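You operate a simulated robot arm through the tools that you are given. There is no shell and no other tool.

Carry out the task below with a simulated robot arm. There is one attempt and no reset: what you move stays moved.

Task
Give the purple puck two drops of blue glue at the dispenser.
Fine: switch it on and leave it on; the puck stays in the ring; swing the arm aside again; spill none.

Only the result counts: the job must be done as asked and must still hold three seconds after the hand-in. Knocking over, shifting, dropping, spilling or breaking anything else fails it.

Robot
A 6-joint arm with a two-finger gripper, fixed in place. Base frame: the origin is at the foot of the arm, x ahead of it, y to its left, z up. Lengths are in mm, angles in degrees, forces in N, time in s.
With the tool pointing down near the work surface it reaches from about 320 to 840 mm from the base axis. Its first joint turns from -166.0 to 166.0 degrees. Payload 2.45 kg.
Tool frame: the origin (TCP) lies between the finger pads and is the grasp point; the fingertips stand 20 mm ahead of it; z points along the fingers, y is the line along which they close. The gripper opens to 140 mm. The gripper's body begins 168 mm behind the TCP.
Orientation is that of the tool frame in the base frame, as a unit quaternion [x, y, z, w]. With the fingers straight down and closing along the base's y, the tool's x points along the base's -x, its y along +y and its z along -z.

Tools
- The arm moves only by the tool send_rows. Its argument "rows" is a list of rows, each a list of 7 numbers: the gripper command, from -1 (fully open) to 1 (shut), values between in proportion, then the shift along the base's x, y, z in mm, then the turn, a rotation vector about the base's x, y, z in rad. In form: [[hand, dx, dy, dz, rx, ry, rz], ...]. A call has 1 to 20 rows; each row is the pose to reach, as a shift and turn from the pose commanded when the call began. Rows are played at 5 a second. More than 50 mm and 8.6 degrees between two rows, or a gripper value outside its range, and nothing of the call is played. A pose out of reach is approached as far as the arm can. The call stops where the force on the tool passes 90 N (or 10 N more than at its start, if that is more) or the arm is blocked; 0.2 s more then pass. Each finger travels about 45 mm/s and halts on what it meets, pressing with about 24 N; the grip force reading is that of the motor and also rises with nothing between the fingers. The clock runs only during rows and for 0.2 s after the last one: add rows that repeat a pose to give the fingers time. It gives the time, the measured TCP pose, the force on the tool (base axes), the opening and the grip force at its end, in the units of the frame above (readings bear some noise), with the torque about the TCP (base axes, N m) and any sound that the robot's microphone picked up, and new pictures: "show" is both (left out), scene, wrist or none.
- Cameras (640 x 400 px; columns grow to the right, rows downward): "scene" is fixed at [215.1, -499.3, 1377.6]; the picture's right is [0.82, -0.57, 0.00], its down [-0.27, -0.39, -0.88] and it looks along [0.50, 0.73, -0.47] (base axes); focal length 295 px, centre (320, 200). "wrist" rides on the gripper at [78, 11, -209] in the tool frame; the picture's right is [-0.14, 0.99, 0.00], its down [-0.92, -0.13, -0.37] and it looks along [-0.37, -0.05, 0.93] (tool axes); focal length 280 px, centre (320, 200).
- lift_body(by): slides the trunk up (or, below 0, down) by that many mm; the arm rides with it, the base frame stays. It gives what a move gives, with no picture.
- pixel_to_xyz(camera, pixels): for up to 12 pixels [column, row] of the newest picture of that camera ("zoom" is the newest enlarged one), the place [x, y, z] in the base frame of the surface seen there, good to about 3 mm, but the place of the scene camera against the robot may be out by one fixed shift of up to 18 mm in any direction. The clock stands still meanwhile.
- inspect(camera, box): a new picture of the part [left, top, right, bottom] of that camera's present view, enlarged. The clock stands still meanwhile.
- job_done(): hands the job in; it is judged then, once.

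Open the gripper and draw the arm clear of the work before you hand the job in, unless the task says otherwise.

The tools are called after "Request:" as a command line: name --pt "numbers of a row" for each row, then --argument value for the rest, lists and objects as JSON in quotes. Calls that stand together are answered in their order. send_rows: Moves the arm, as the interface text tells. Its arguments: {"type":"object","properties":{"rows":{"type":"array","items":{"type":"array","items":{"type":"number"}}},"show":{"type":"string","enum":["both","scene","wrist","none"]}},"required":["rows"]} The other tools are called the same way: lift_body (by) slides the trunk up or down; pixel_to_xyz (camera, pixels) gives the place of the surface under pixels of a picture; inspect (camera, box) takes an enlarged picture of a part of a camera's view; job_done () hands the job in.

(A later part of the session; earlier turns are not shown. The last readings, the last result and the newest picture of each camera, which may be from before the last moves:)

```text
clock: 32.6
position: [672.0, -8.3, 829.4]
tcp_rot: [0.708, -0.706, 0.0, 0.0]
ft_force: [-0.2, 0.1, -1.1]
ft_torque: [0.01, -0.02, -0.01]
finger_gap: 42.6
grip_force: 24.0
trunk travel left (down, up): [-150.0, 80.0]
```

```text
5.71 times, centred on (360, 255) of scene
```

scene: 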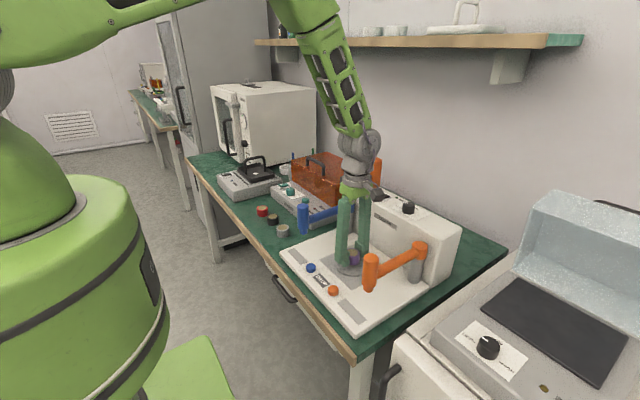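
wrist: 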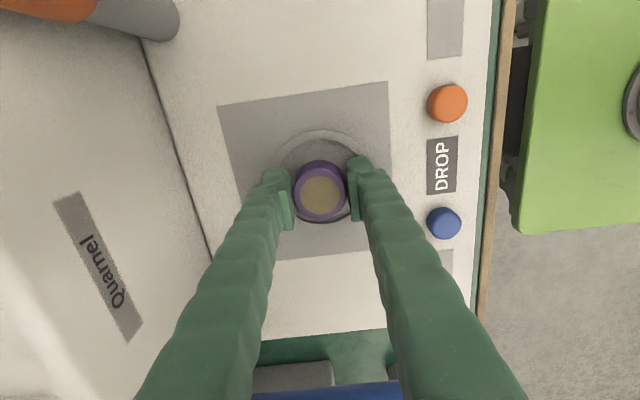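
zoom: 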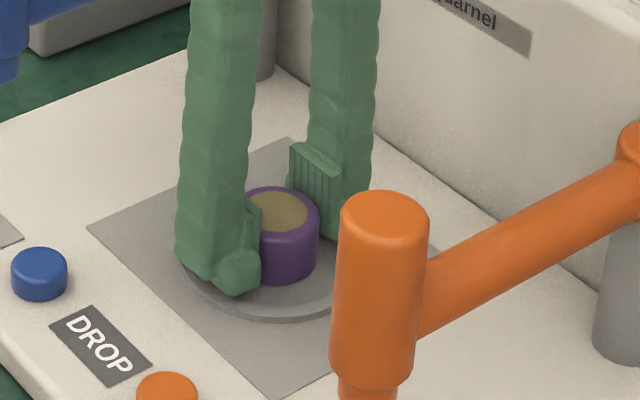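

The puck is just above the plate with no contact force yet (-1.1 N). I'll lower 1 mm more and read the force before release.

Request:
send_rows --pt "1 0 0 -0.5 0 0 0" --pt "1 0 0 -1 0 0 0" --pt "1 0 0 -1 0 0 0" --show "none"

```text
clock: 33.4
position: [671.6, -8.0, 827.8]
tcp_rot: [0.709, -0.706, 0.001, -0.001]
ft_force: [0.0, -0.4, -0.1]
ft_torque: [-0.02, -0.01, 0.01]
finger_gap: 42.6
grip_force: 24.0
trunk travel left (down, up): [-150.0, 80.0]
```

No contact yet at z 827.8; I'll lower another 1 mm.

Request:
send_rows --pt "1 0 0 -0.5 0 0 0" --pt "1 0 0 -1 0 0 0" --pt "1 0 0 -1 0 0 0" --show "none"

```text
clock: 34.2
position: [672.7, -7.5, 826.4]
tcp_rot: [0.707, -0.707, 0.0, 0.001]
ft_force: [-0.4, -0.1, -1.0]
ft_torque: [-0.03, 0.01, -0.01]
finger_gap: 42.5
grip_force: 24.1
trunk travel left (down, up): [-150.0, 80.0]
```

Still no clear contact, so the remaining gap is within about 1 mm. I'll raise back 1 mm so the fingertips clear the ring's rim (z≈806–807), and open slowly to about 60 mm.

Request:
send_rows --pt "1 0 0 1 0 0 0" --pt "0.38 0 0 1 0 0 0" --pt "0.36 0 0 1 0 0 0" --pt "0.33 0 0 1 0 0 0" --pt "0.28 0 0 1 0 0 0" --pt "0.2 0 0 1 0 0 0" --pt "0.15 0 0 1 0 0 0" --pt "0.15 0 0 1 0 0 0" --show "wrist"

Request:
inspect --camera "wrist" --box '[240, 110, 400, 230]'

Request:
inspect --camera "scene" --box '[320, 220, 400, 290]'

```text
clock: 36.0
position: [671.3, -8.0, 826.0]
tcp_rot: [0.707, -0.707, 0.0, 0.0]
ft_force: [0.2, -0.2, -1.3]
ft_torque: [0.0, -0.01, 0.0]
finger_gap: 59.4
grip_force: 0.1
trunk travel left (down, up): [-150.0, 80.0]
```

wrist: 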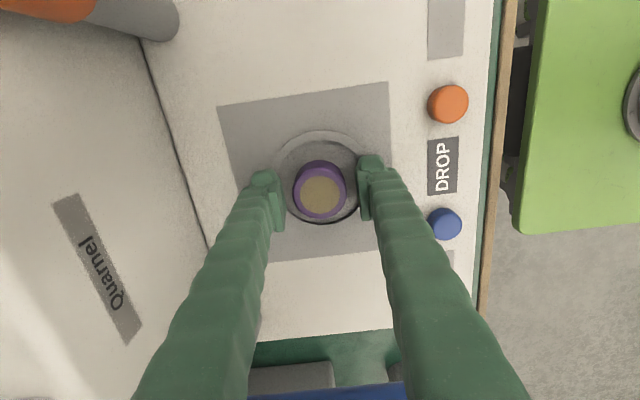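

```text
3.33 times, centred on (320, 170) of wrist
```

zoom: 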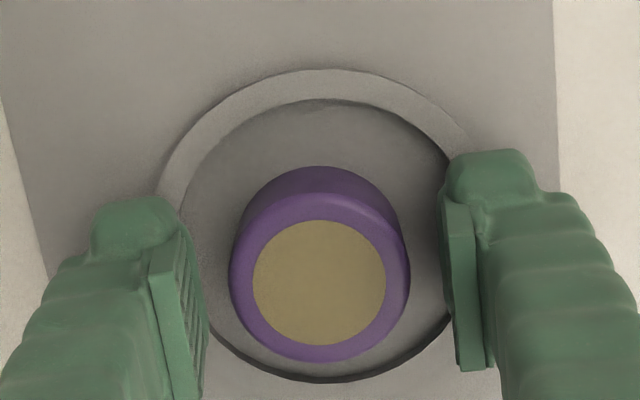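

```text
5.71 times, centred on (360, 255) of scene
```

zoom: 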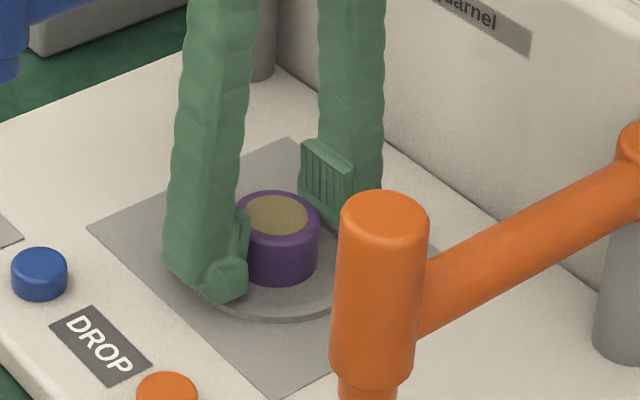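

The puck stands in the ring's centre, released cleanly. I'll rise straight up, slowly at first.

Request:
send_rows --pt "0.15 0 0 3 0 0 0" --pt "0.15 0 0 10 0 0 0" --pt "0.15 0 0 22 0 0 0" --pt "0.15 0 0 40 0 0 0" --pt "0.15 0 0 65 0 0 0" --pt "0.15 0 0 95 0 0 0" --pt "0.15 0 0 130 0 0 0" --pt "0.15 0 0 165 0 0 0" --pt "0.15 0 0 195 0 0 0" --pt "0.15 0 0 215 0 0 0" --pt "0.15 0 0 225 0 0 0" --pt "0.5 0 0 225 0 0 0" --pt "1 0 0 225 0 0 0" --pt "1 0 0 225 0 0 0" --pt "1 0 0 225 0 0 0" --pt "1 0 0 225 0 0 0" --pt "1 0 0 225 0 0 0" --show "both"

Request:
inspect --camera "wrist" --box '[120, 60, 360, 260]'

```text
clock: 39.6
position: [670.2, -7.5, 1054.4]
tcp_rot: [-0.707, 0.707, 0.0, 0.0]
ft_force: [-0.4, -0.4, -0.5]
ft_torque: [0.0, 0.0, 0.0]
finger_gap: 0.0
grip_force: 23.5
trunk travel left (down, up): [-150.0, 80.0]
```

scene: 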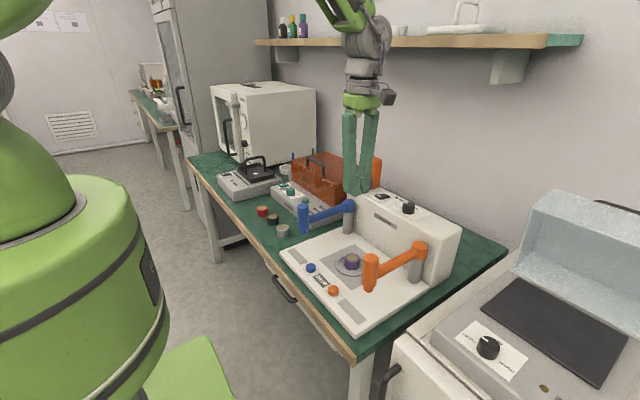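
wrist: 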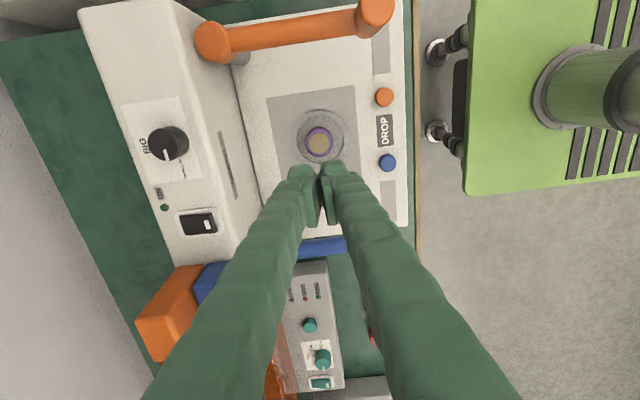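

```text
2.00 times, centred on (240, 160) of wrist
```

zoom: 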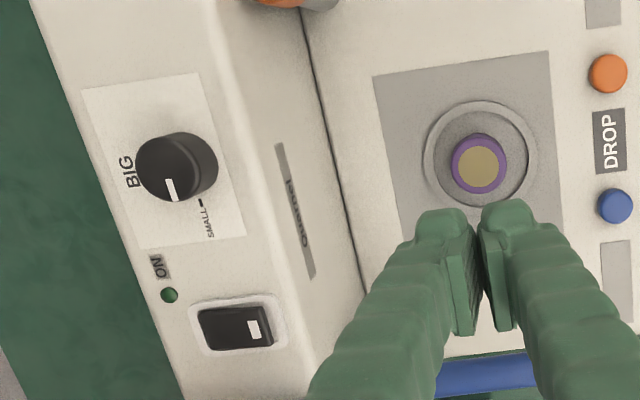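

The puck is centred in the ring. Now for the switch: in this view the rocker spans wrist columns 180 to 216 at row ~224, with the white mark at its near (right) end; I'll measure it.

Request:
pixel_to_xyz --camera "wrist" --pixels '[[214, 223], [208, 223], [200, 224], [192, 225], [184, 225], [219, 223], [199, 213], [199, 234], [225, 223], [176, 224], [230, 180], [190, 258]]'

Request:
inspect --camera "wrist" --box '[160, 200, 240, 250]'

Request:
inspect --camera "scene" --box '[360, 180, 430, 225]'

```text
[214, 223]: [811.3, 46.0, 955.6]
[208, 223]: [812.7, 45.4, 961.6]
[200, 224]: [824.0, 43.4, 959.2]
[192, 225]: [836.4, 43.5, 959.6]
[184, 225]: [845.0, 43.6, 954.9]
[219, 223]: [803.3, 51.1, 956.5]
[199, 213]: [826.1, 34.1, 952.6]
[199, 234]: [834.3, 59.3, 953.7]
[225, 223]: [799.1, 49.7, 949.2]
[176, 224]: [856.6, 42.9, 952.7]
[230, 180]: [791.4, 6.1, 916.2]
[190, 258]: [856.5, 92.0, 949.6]
```

```text
8.00 times, centred on (200, 225) of wrist
```

zoom: 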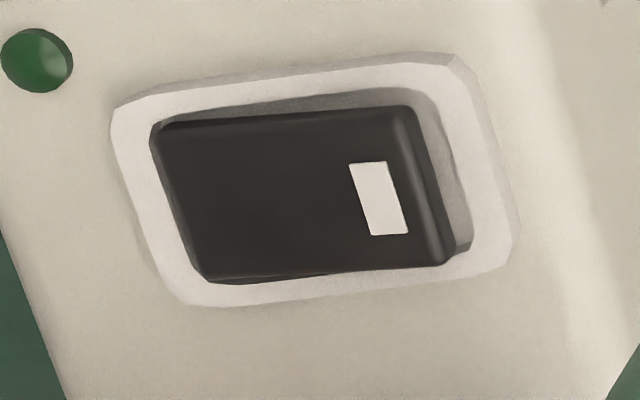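

```text
8.89 times, centred on (395, 202) of scene
```

zoom: 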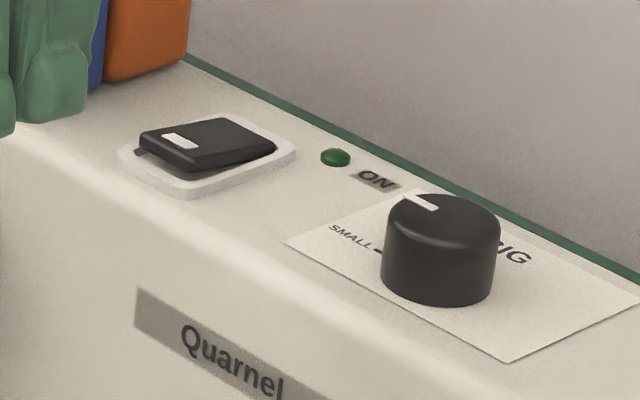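

The near end with the white mark is raised, and the far end is sunk, so I press the near end at about x 813, y 45. I'll move the closed fingers to above (806,45) at the same height so only the near part lies under the fingertips.

Request:
send_rows --pt "1 15 6 0 0 0 0" --pt "1 40 16 0 0 0 0" --pt "1 70 27 0 0 0 0" --pt "1 100 39 0 0 0 0" --pt "1 122 48 0 0 0 0" --pt "1 133 52 0 0 0 0" --pt "1 136 53 0 0 0 0" --pt "1 136 53 -20 0 0 0" --pt "1 136 53 -35 0 0 0" --pt "1 136 53 -40 0 0 0" --pt "1 136 53 -40 0 0 0" --show "both"

Request:
inspect --camera "wrist" --box '[240, 120, 400, 220]'

Request:
inspect --camera "scene" --box '[350, 160, 430, 225]'

```text
clock: 42.0
position: [806.9, 46.6, 1012.1]
tcp_rot: [0.707, -0.707, 0.0, 0.0]
ft_force: [-0.7, -0.2, -0.6]
ft_torque: [0.03, 0.0, 0.05]
finger_gap: 0.0
grip_force: 23.8
trunk travel left (down, up): [-150.0, 80.0]
```

scene: 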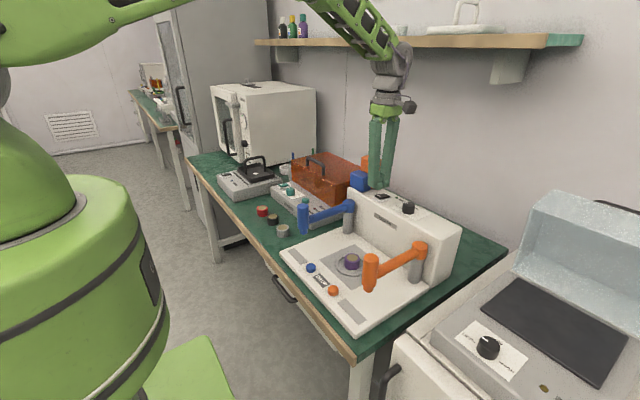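
wrist: 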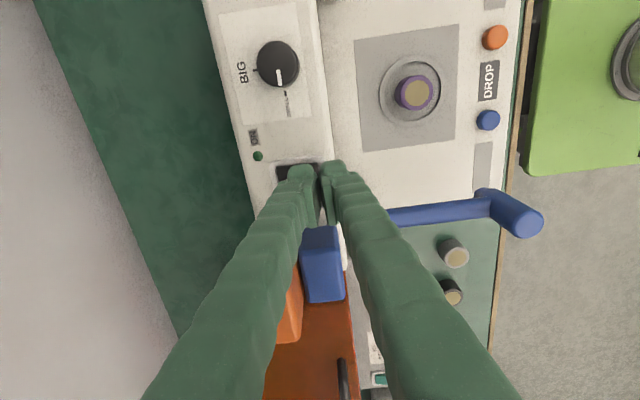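

```text
4.00 times, centred on (320, 170) of wrist
```

zoom: 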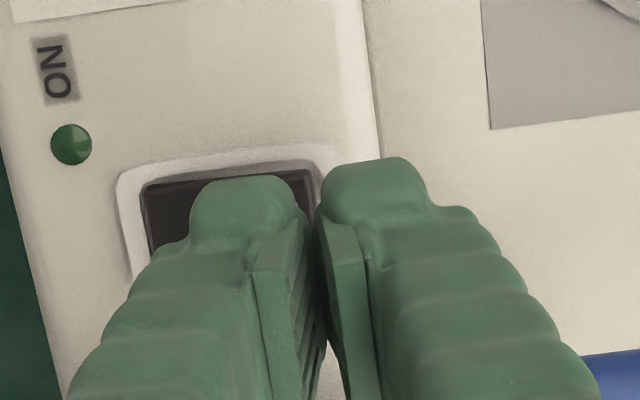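

```text
6.15 times, centred on (390, 192) of scene
```

zoom: 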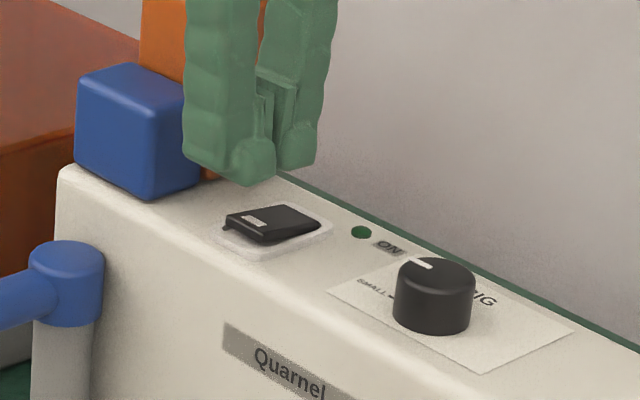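

The higher-x fingertip sits over the rocker's near part, short of its middle (about 830). I'll descend to tips about 1–2 mm above the rocker, then press in small steps.

Request:
send_rows --pt "1 0 0 -8 0 0 0" --pt "1 0 0 -18 0 0 0" --pt "1 0 0 -25 0 0 0" --pt "1 0 0 -28 0 0 0" --pt "1 0 0 -28 0 0 0" --show "scene"

Request:
inspect --camera "scene" --box '[350, 160, 430, 225]'

```text
clock: 43.2
position: [806.7, 46.0, 984.9]
tcp_rot: [0.707, -0.707, 0.0, -0.001]
ft_force: [0.6, 0.2, -0.1]
ft_torque: [0.0, -0.02, -0.03]
finger_gap: 0.0
grip_force: 23.3
trunk travel left (down, up): [-150.0, 80.0]
```

scene: 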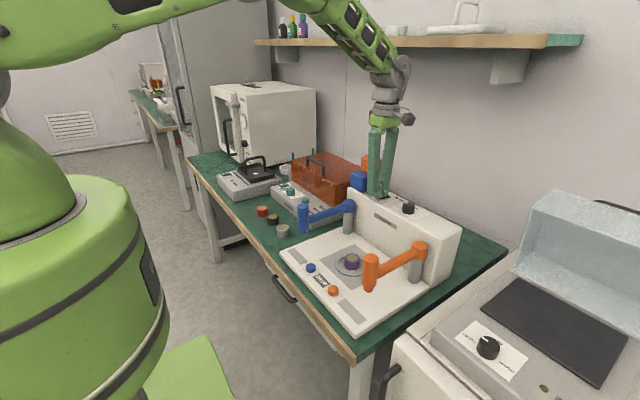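

```text
6.15 times, centred on (390, 192) of scene
```

zoom: 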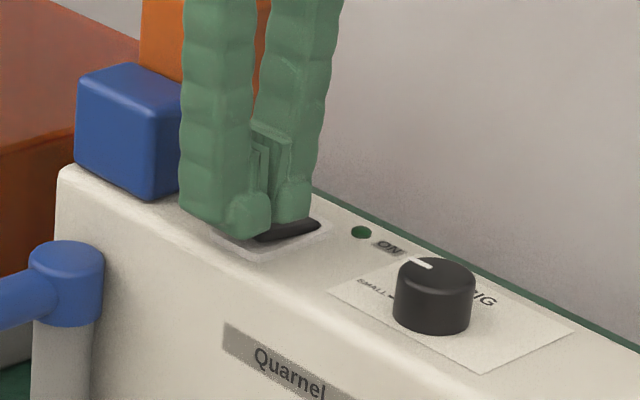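

The fingertips are just above the rocker's near end, with no contact force yet. I'll press down in 1 mm steps and watch force, sound and the LED at about zoom (361,232).

Request:
send_rows --pt "1 0 0 -1 0 0 0" --pt "1 0 0 -2 0 0 0" --pt "1 0 0 -3 0 0 0" --pt "1 0 0 -4 0 0 0" --pt "1 0 0 -5 0 0 0" --show "scene"

Request:
inspect --camera "scene" --box '[350, 160, 430, 225]'

```text
clock: 44.4
position: [808.1, 45.3, 980.1]
tcp_rot: [0.707, -0.707, -0.001, -0.001]
ft_force: [0.5, 0.3, 0.1]
ft_torque: [0.01, -0.01, 0.0]
finger_gap: 0.0
grip_force: 24.3
trunk travel left (down, up): [-150.0, 80.0]
```

scene: 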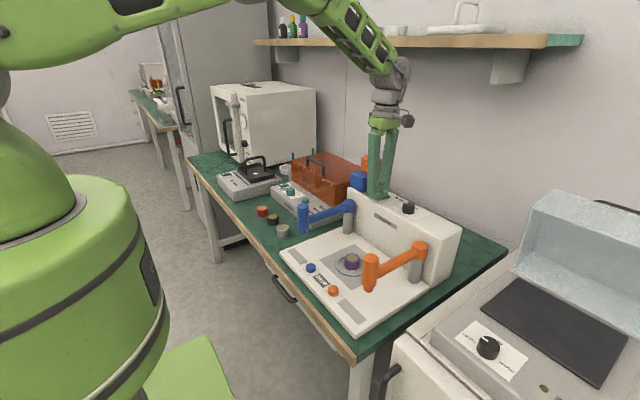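

```text
6.15 times, centred on (390, 192) of scene
```

zoom: 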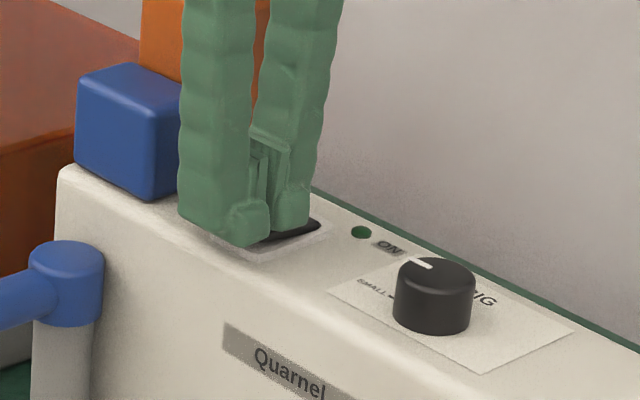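

Still no force with tips at z≈960. I'll press further in 1 mm steps.

Request:
send_rows --pt "1 0 0 -1 0 0 0" --pt "1 0 0 -2 0 0 0" --pt "1 0 0 -3 0 0 0" --pt "1 0 0 -3 0 0 0" --show "scene"

Request:
inspect --camera "scene" --box '[350, 160, 430, 225]'

```text
clock: 45.4
position: [807.5, 45.6, 978.5]
tcp_rot: [0.708, -0.707, 0.001, -0.001]
ft_force: [-0.6, -0.4, 0.3]
ft_torque: [0.02, -0.02, -0.01]
finger_gap: 0.1
grip_force: 23.6
trunk travel left (down, up): [-150.0, 80.0]
```

scene: 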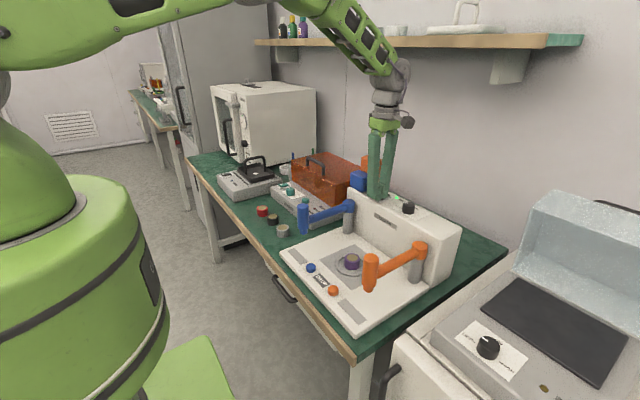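

```text
6.15 times, centred on (390, 192) of scene
```

zoom: 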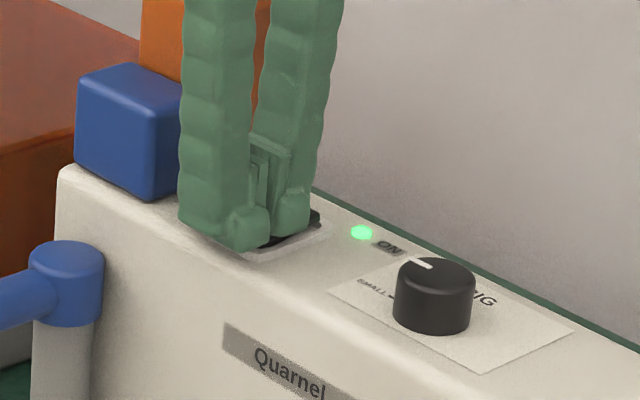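

The LED at zoom (361,232) is now bright green, so the dispenser is on. I'll raise the fingers straight up off the switch.

Request:
send_rows --pt "1 0 0 5 0 0 0" --pt "1 0 0 15 0 0 0" --pt "1 0 0 35 0 0 0" --pt "1 0 0 60 0 0 0" --pt "1 0 0 80 0 0 0" --pt "1 0 0 85 0 0 0" --pt "1 0 0 85 0 0 0" --show "scene"

Request:
inspect --camera "scene" --box '[350, 160, 430, 225]'

```text
clock: 47.0
position: [809.5, 45.2, 1062.8]
tcp_rot: [-0.707, 0.707, 0.0, -0.001]
ft_force: [0.6, -2.1, -1.5]
ft_torque: [0.02, 0.03, 0.03]
finger_gap: 0.1
grip_force: 24.4
trunk travel left (down, up): [-150.0, 80.0]
```

scene: 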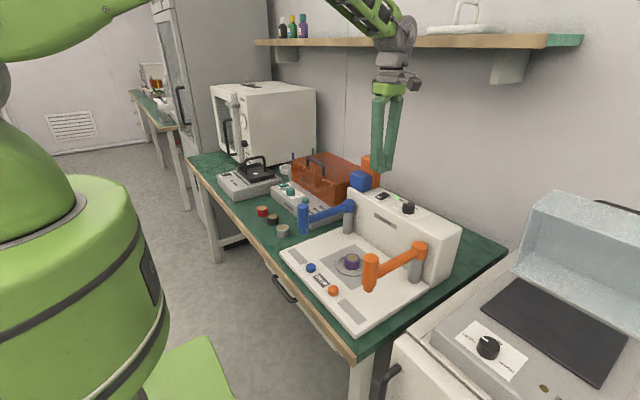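

```text
6.15 times, centred on (390, 192) of scene
```

zoom: 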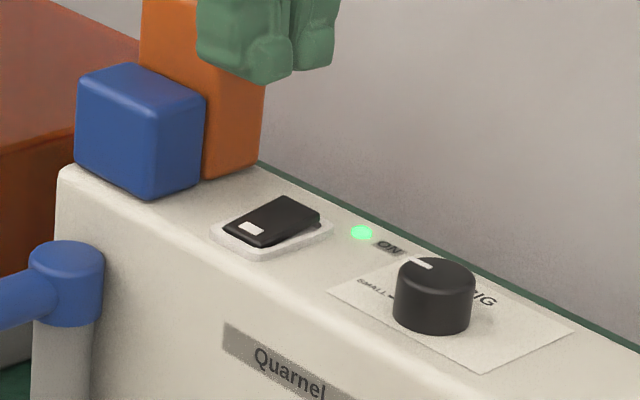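

The rocker's near end is now down and the LED stays lit. I'll move to above the blue nozzle at about (597,129), turning the tool back by -90° so the fingers close along y, and opening to 70 mm.

Request:
send_rows --pt "1 -10 4 0 0 0 -0.1309" --pt "1 -25 10 0 0 0 -0.2618" --pt "1 -45 18 0 0 0 -0.3927" --pt "1 -68 27 0 0 0 -0.5236" --pt "1 -92 37 0 0 0 -0.6545" --pt "1 -116 47 0 0 0 -0.7854" --pt "0.5 -140 56 0 0 0 -0.9163" --pt "0 -162 65 0 0 0 -1.0472" --pt "0 -181 73 0 0 0 -1.1781" --pt "0 -196 79 0 0 0 -1.309" --pt "0 -205 82 0 0 0 -1.4399" --pt "0 -209 84 0 0 0 -1.5708" --pt "0 -209 84 0 0 0 -1.5708" --pt "0 -209 84 0 0 0 -1.5708" --show "both"

Request:
inspect --camera "wrist" --box '[240, 100, 400, 220]'

```text
clock: 50.0
position: [598.2, 128.4, 1063.6]
tcp_rot: [0.0, 1.0, 0.0, 0.0]
ft_force: [0.0, 0.1, -0.1]
ft_torque: [-0.02, 0.01, 0.02]
finger_gap: 70.0
grip_force: 0.1
trunk travel left (down, up): [-150.0, 80.0]
```

scene: 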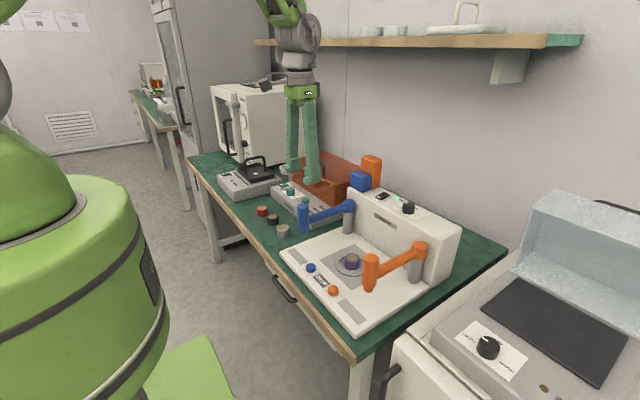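
wrist: 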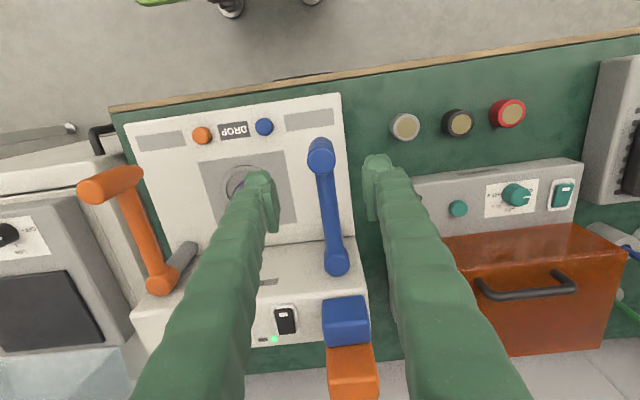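

```text
3.33 times, centred on (320, 160) of wrist
```

zoom: 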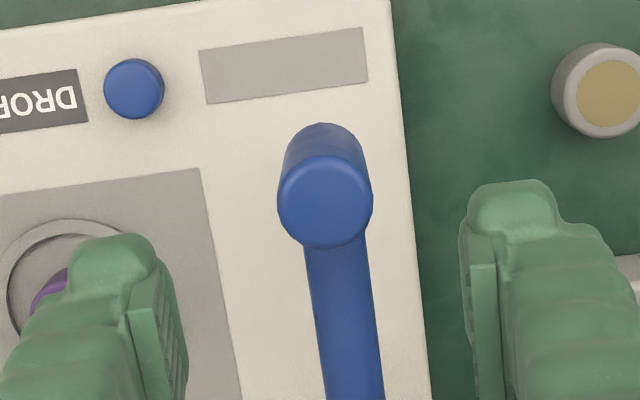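

The nozzle top is at about (321.5,161), right on the tool axis (about (320,162)), and the pivot is at about (337,262). I'll measure both for the swing arc.

Request:
pixel_to_xyz --camera "wrist" --pixels '[[321.5, 161], [312, 161], [331, 160], [321, 153], [323, 170], [337, 263], [329, 263], [345, 263], [338, 271], [325, 200], [333, 240]]'

Request:
inspect --camera "wrist" --box '[280, 200, 380, 300]'

Request:
inspect --camera "scene" --box '[280, 180, 380, 270]'

```text
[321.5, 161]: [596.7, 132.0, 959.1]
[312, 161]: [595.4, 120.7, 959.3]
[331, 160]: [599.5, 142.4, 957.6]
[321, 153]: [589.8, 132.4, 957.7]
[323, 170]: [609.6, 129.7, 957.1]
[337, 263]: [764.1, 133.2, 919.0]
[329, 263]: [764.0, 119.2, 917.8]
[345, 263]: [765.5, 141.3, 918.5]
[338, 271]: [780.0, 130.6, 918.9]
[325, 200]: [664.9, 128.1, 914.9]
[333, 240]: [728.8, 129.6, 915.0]
```

```text
4.00 times, centred on (330, 250) of wrist
```

zoom: 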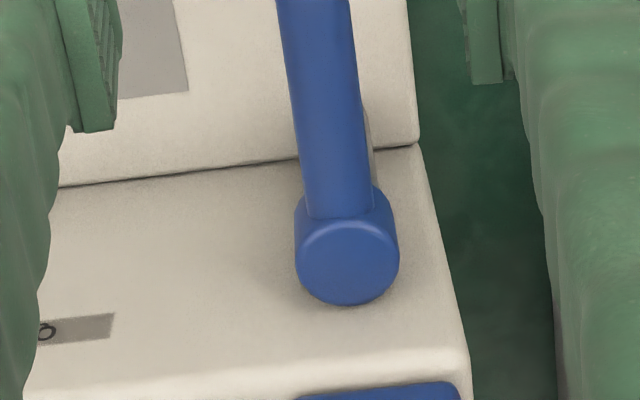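

```text
4.44 times, centred on (330, 225) of scene
```

zoom: 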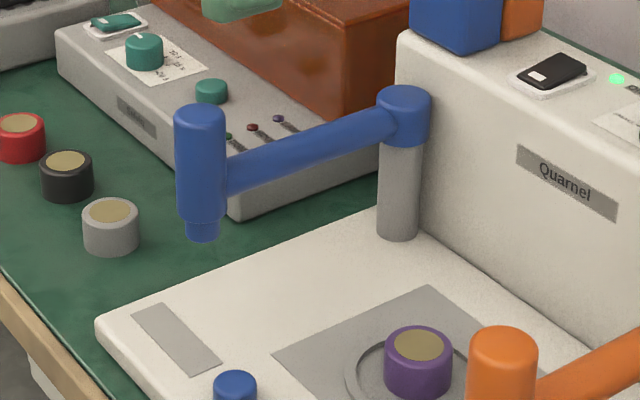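

Nozzle axis is about (597,131) and the pivot about (769.5,131.5), so R≈172 and the ring centre (670,-8) lies on that circle after a turn of about 54.5°. I'll descend around the nozzle head to TCP z≈946 with tips at 926, above the bar's top at 917.

Request:
send_rows --pt "0 0 2 -8 0 0 0" --pt "0 0 2 -25 0 0 0" --pt "0 0 2 -50 0 0 0" --pt "0 0 2 -75 0 0 0" --pt "0 0 2 -98 0 0 0" --pt "0 0 2 -112 0 0 0" --pt "0 0 2 -117 0 0 0" --pt "0 0 2 -117 0 0 0" --show "both"

Request:
inspect --camera "wrist" --box '[240, 130, 400, 250]'

Request:
inspect --camera "scene" --box '[260, 160, 360, 250]'

```text
clock: 51.8
position: [598.1, 130.8, 945.8]
tcp_rot: [0.0, 1.0, 0.0, 0.0]
ft_force: [0.1, -0.3, -0.1]
ft_torque: [0.01, -0.01, 0.01]
finger_gap: 70.0
grip_force: 0.0
trunk travel left (down, up): [-150.0, 80.0]
```

scene: 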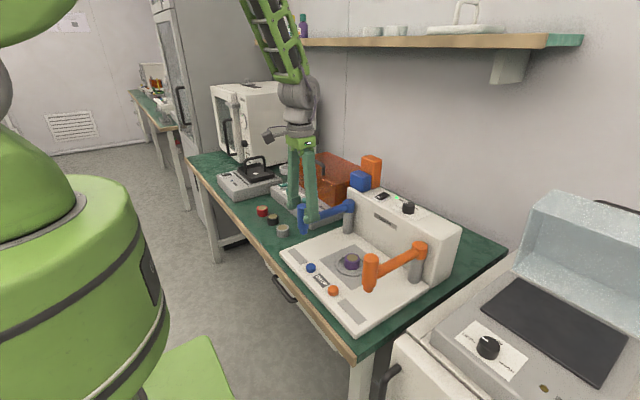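
wrist: 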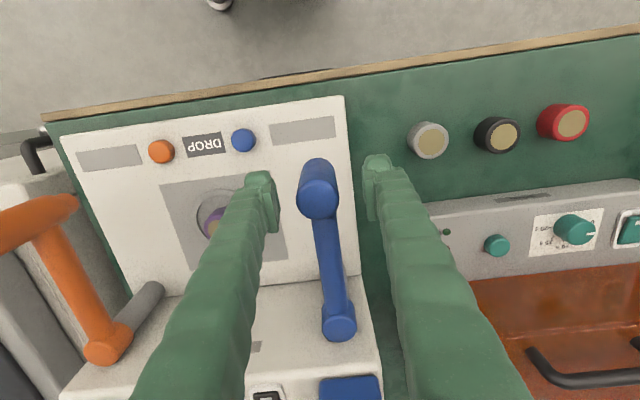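

```text
3.33 times, centred on (320, 190) of wrist
```

zoom: 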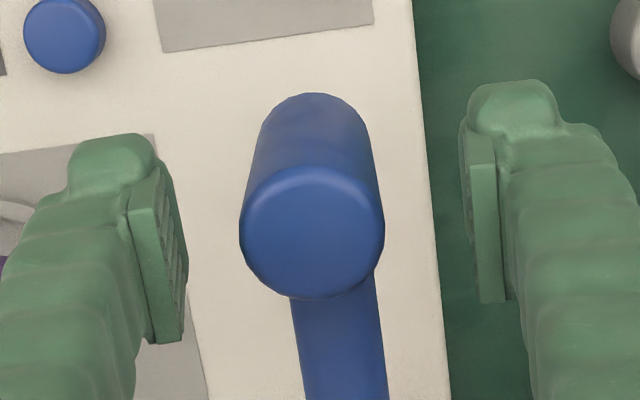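

```text
4.44 times, centred on (310, 205) of scene
```

zoom: 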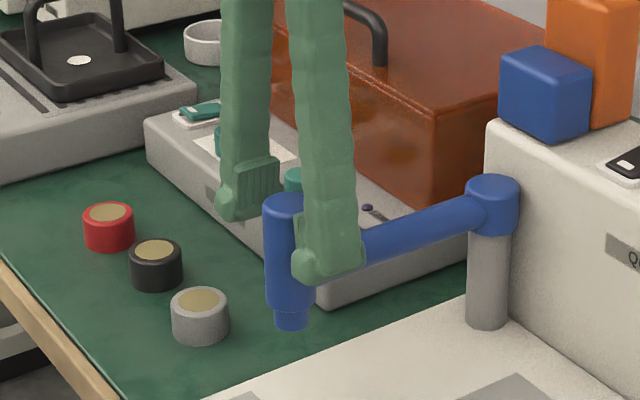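

The nozzle head is between the fingers at about (317.6,199.6), roughly 1.5 mm in -y of the axis. I'll shift by that, then close on it gently.

Request:
send_rows --pt "0 0 -1.5 0 0 0 0" --pt "0.2 0 -1.5 0 0 0 0" --pt "0.4 0 -1.5 0 0 0 0" --pt "0.55 0 -1.5 0 0 0 0" --pt "0.7 0 -1.5 0 0 0 0" --pt "1 0 -1.5 0 0 0 0" --pt "1 0 -1.5 0 0 0 0" --pt "1 0 -1.5 0 0 0 0" --show "both"

Request:
inspect --camera "wrist" --box '[240, 130, 400, 250]'

```text
clock: 53.6
position: [598.6, 129.2, 945.1]
tcp_rot: [0.001, 1.0, 0.0, 0.0]
ft_force: [0.1, -0.1, 0.1]
ft_torque: [0.01, 0.04, 0.03]
finger_gap: 32.4
grip_force: 44.9
trunk travel left (down, up): [-150.0, 80.0]
```

scene: 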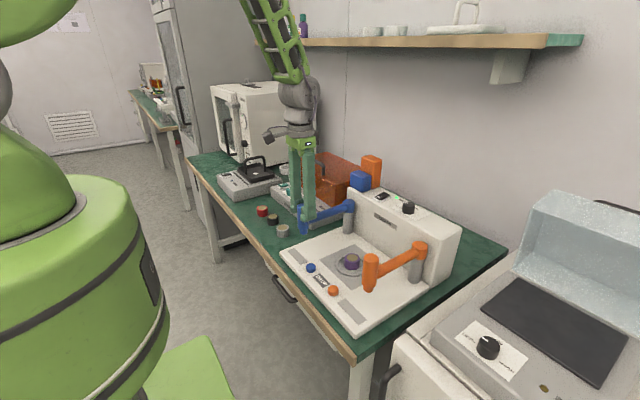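
wrist: 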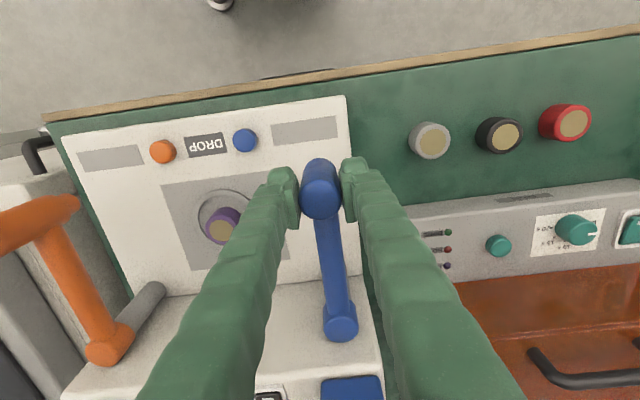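

```text
3.33 times, centred on (320, 190) of wrist
```

zoom: 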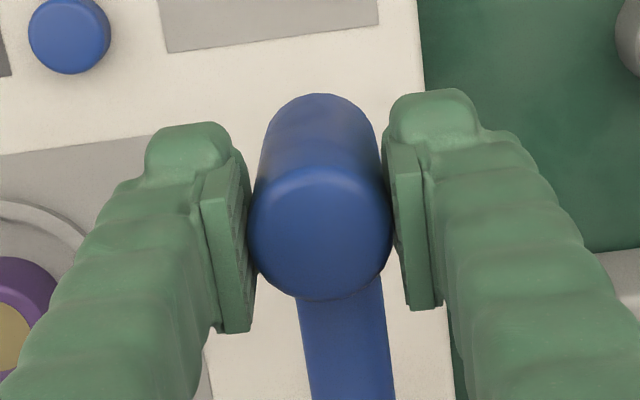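

The nozzle is held (gap 32.4 mm). I'll swing it as a rigid turn about the pivot, first only 13° to check the forces.

Request:
send_rows --pt "1 0.14 -6.02 0 0 0 0.0349" --pt "1 0.74 -15.03 0 0 0 0.0873" --pt "1 2.28 -26.97 0 0 0 0.1571" --pt "1 4.65 -38.78 0 0 0 0.2269" --pt "1 4.65 -38.78 0 0 0 0.2269" --show "both"

```text
clock: 54.8
position: [603.3, 91.4, 944.8]
tcp_rot: [-0.115, 0.993, 0.0, -0.001]
ft_force: [-5.9, 1.1, -4.6]
ft_torque: [-0.09, 0.23, 0.23]
finger_gap: 32.6
grip_force: 45.4
trunk travel left (down, up): [-150.0, 80.0]
```

scene: 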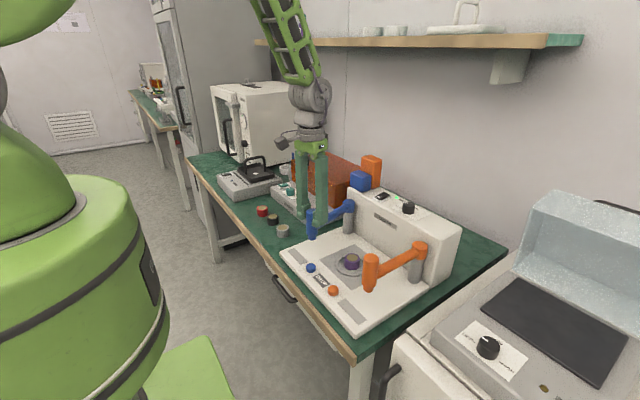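
wrist: 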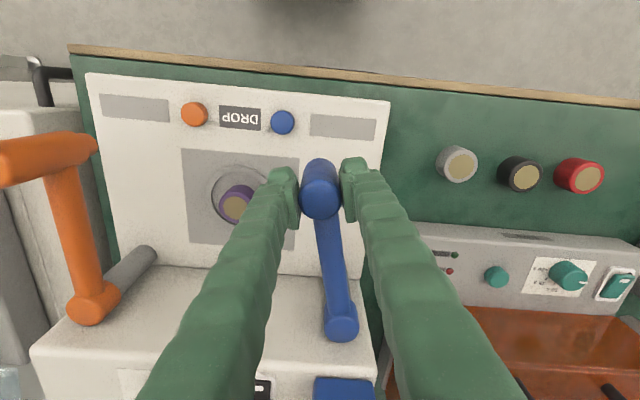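

The arm follows with only about 6 N. I'll continue the arc to 45° and check.

Request:
send_rows --pt "1 3.18 -11.61 0 0 0 0.0698" --pt "1 7.17 -22.97 0 0 0 0.1396" --pt "1 11.93 -34.03 0 0 0 0.2094" --pt "1 17.46 -44.72 0 0 0 0.2793" --pt "1 23.72 -55.01 0 0 0 0.3491" --pt "1 30.69 -64.83 0 0 0 0.4189" --pt "1 38.32 -74.15 0 0 0 0.4887" --pt "1 46.58 -82.9 0 0 0 0.5585" --pt "1 46.58 -82.9 0 0 0 0.5585" --show "both"

Request:
inspect --camera "scene" --box '[290, 190, 430, 310]'

```text
clock: 56.8
position: [648.5, 8.6, 946.0]
tcp_rot: [-0.383, 0.924, 0.001, 0.0]
ft_force: [-5.2, -7.2, -15.9]
ft_torque: [0.06, -0.15, -0.17]
finger_gap: 32.9
grip_force: 44.8
trunk travel left (down, up): [-150.0, 80.0]
```

scene: 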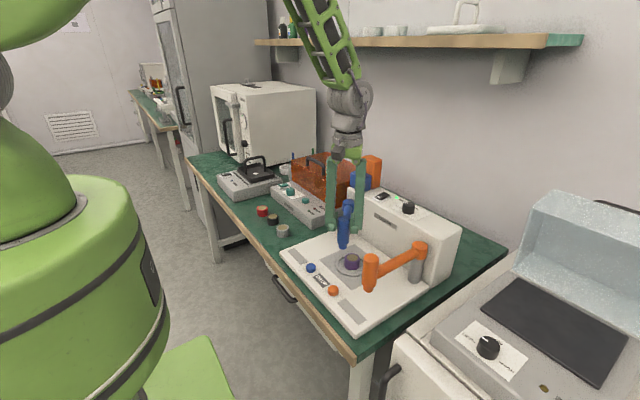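
wrist: 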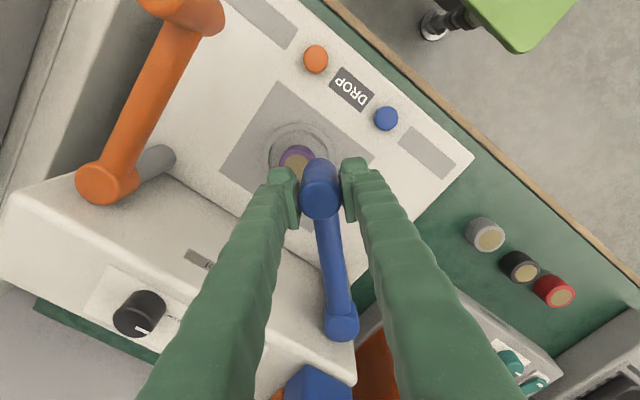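

```text
3.33 times, centred on (360, 250) of scene
```

zoom: 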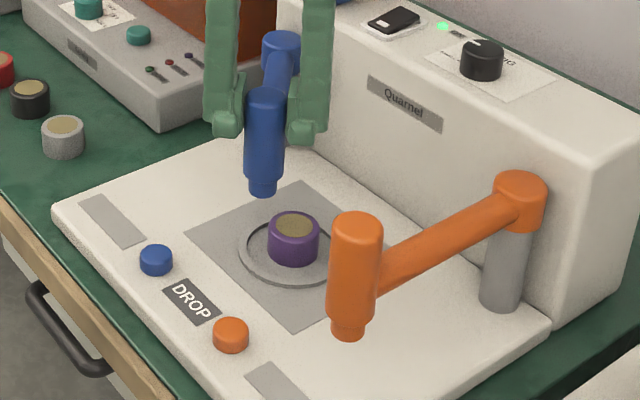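

The nozzle is approaching the puck with small forces. I'll finish the arc to 54.5° and check the nozzle position over the puck.

Request:
send_rows --pt "1 4.3 -4.2 0 0 0 0.0349" --pt "1 8.85 -8.16 0 0 0 0.0698" --pt "1 13.5 -12 0 0 0 0.1047" --pt "1 18.2 -15.7 0 0 0 0.1396" --pt "1 21.91 -18.34 0 0 0 0.1658" --pt "1 21.91 -18.34 0 0 0 0.1658" --show "both"

Request:
inspect --camera "scene" --box '[310, 200, 410, 300]'

Request:
inspect --camera "wrist" --box '[240, 100, 400, 240]'

```text
clock: 58.2
position: [669.8, -10.5, 945.0]
tcp_rot: [-0.458, 0.889, 0.0, -0.001]
ft_force: [-10.8, -9.4, -22.4]
ft_torque: [0.17, -0.12, -0.07]
finger_gap: 32.8
grip_force: 45.4
trunk travel left (down, up): [-150.0, 80.0]
```

scene: 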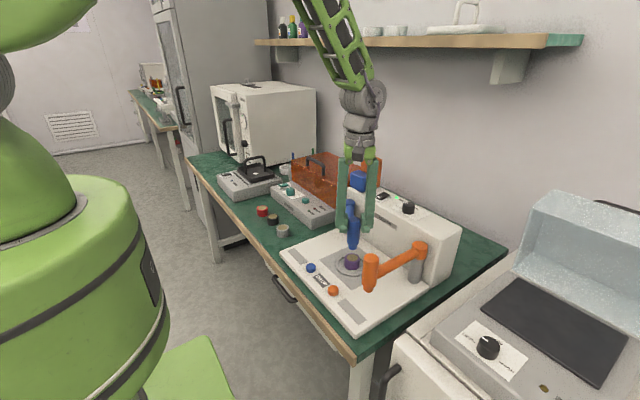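
wrist: 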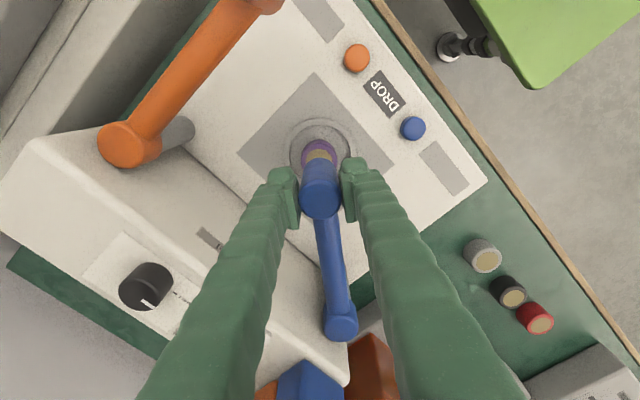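

```text
4.00 times, centred on (360, 250) of scene
```

zoom: 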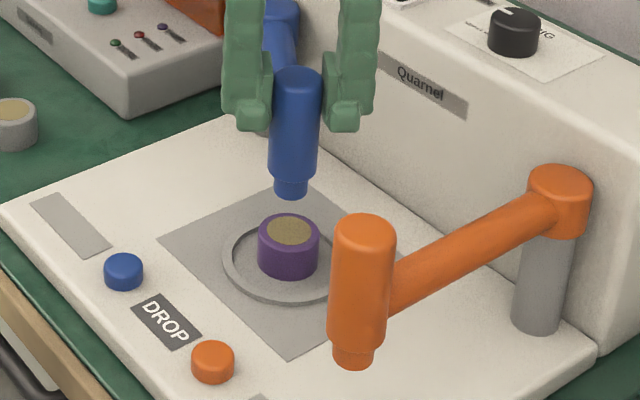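

```text
2.86 times, centred on (320, 170) of wrist
```

zoom: 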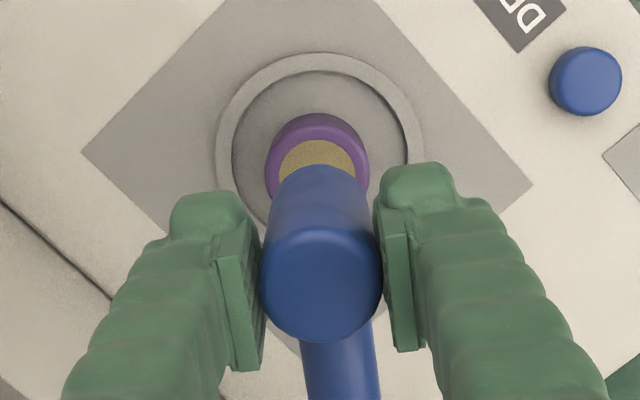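

The nozzle is over the puck; both views suggest it is about 1.5 mm short along the swing. I'll go 0.5° further, then open the fingers slowly to release the nozzle.

Request:
send_rows --pt "1 1.24 -0.86 0 0 0 0.0087" --pt "1 1.24 -0.86 0 0 0 0.0087" --pt "0.52 1.24 -0.86 0 0 0 0.0087" --pt "0.48 1.24 -0.86 0 0 0 0.0087" --pt "0.42 1.24 -0.86 0 0 0 0.0087" --pt "0.3 1.24 -0.86 0 0 0 0.0087" --pt "0.15 1.24 -0.86 0 0 0 0.0087" --pt "0 1.24 -0.86 0 0 0 0.0087" --pt "0 1.24 -0.86 0 0 0 0.0087" --pt "0 1.24 -0.86 0 0 0 0.0087" --show "both"

Request:
inspect --camera "scene" --box '[310, 200, 410, 300]'

Request:
inspect --camera "wrist" --box '[240, 100, 400, 240]'

```text
clock: 60.4
position: [671.0, -10.4, 946.2]
tcp_rot: [-0.463, 0.887, 0.0, 0.0]
ft_force: [-0.1, -0.4, 0.0]
ft_torque: [0.03, -0.01, -0.01]
finger_gap: 69.8
grip_force: 0.0
trunk travel left (down, up): [-150.0, 80.0]
```

scene: 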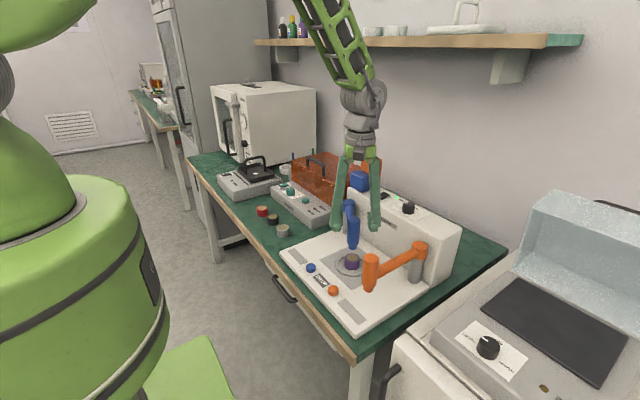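
wrist: 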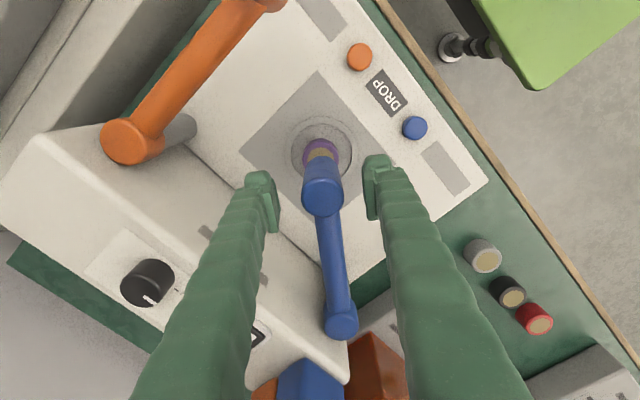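

```text
4.00 times, centred on (360, 250) of scene
```

zoom: 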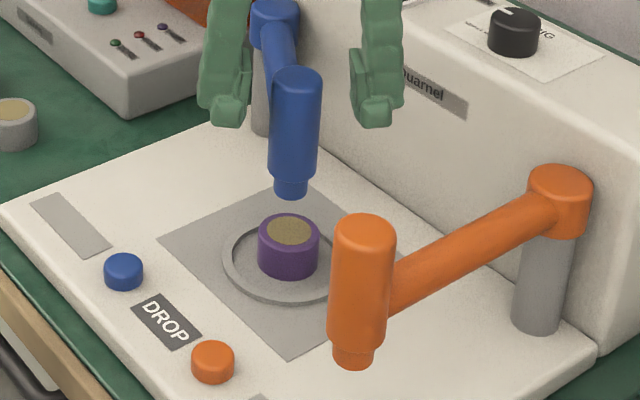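

```text
2.86 times, centred on (320, 170) of wrist
```

zoom: 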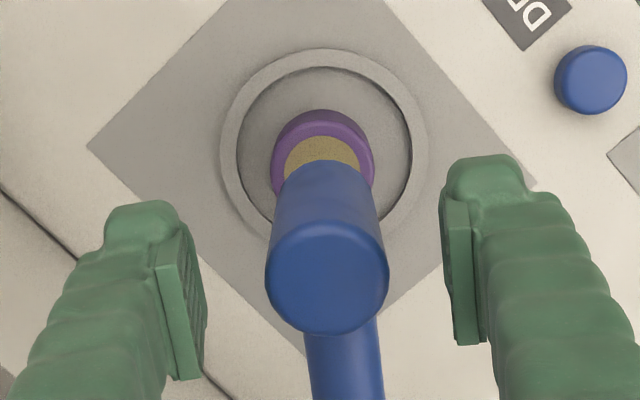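

The released nozzle stays over the puck, within about 1 mm in both views. I'll raise the open fingers clear and then move to above the blue DROP button at about (566.5,43), turning the tool back and closing the fingers.

Request:
send_rows --pt "0 0 0 8 0 0 0" --pt "0 0 0 25 0 0 0" --pt "0 0 0 50 0 0 0" --pt "0 0 0 80 0 0 0" --pt "0 0 0 100 0 0 0" --pt "0 0 0 105 0 0 0" --pt "0.3 -8 4 105 0 0 -0.11" --pt "0.6 -22 11 105 0 0 -0.23" --pt "1 -40 20 105 0 0 -0.35" --pt "1 -58 30 105 0 0 -0.47" --pt "1 -75 39 105 0 0 -0.59" --pt "1 -89 47 105 0 0 -0.71" --pt "1 -99 52 105 0 0 -0.83" --pt "1 -105 55 105 0 0 -0.9599" --pt "1 -105 55 105 0 0 -0.9599" --pt "1 -105 55 105 0 0 -0.9599" --show "both"

Request:
inspect --camera "wrist" --box '[220, 60, 420, 220]'

Request:
inspect --camera "scene" --box '[290, 180, 430, 310]'

```text
clock: 63.8
position: [568.4, 43.9, 1049.4]
tcp_rot: [-0.001, 1.0, 0.0, 0.0]
ft_force: [1.0, 0.3, 0.2]
ft_torque: [0.01, 0.02, 0.01]
finger_gap: 0.1
grip_force: 24.1
trunk travel left (down, up): [-150.0, 80.0]
```

scene: 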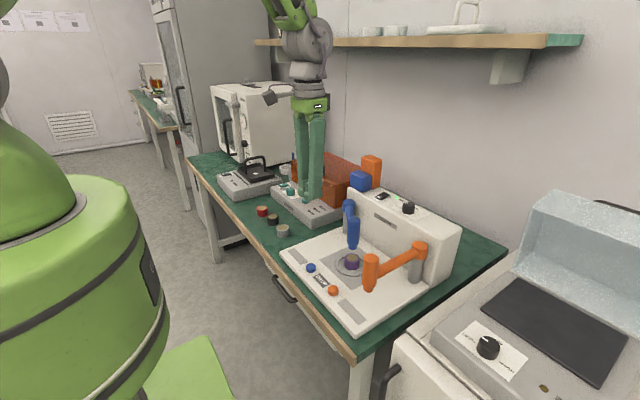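
wrist: 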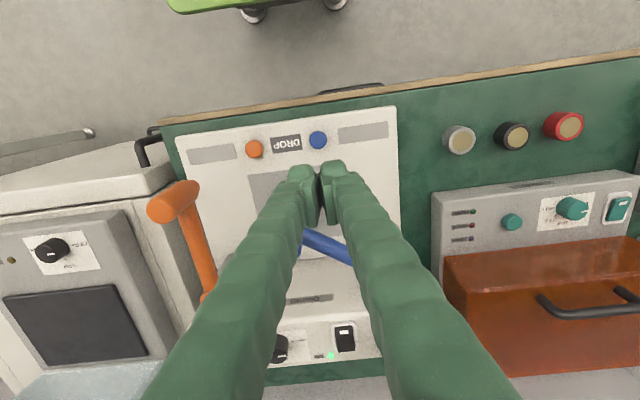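

```text
2.50 times, centred on (320, 140) of wrist
```

zoom: 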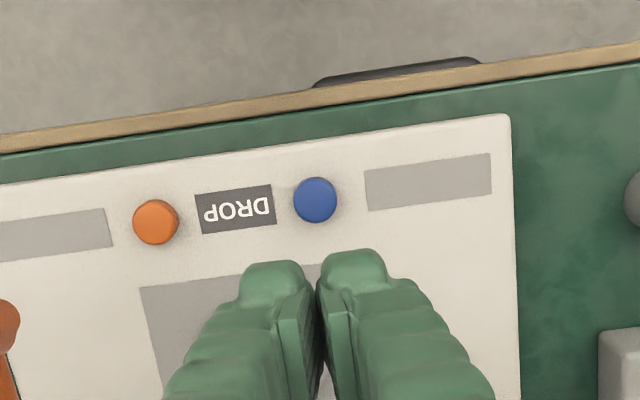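

```text
3.08 times, centred on (360, 245) of scene
```

zoom: 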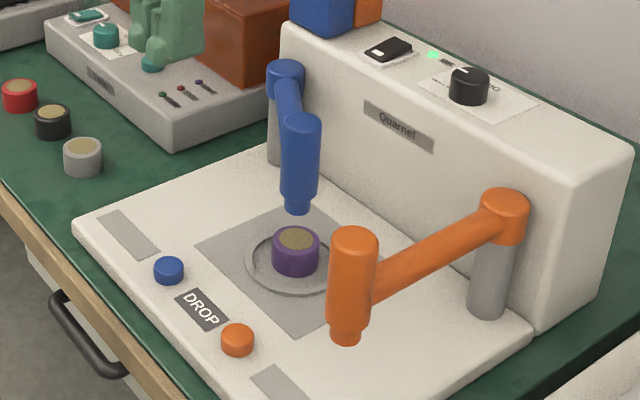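

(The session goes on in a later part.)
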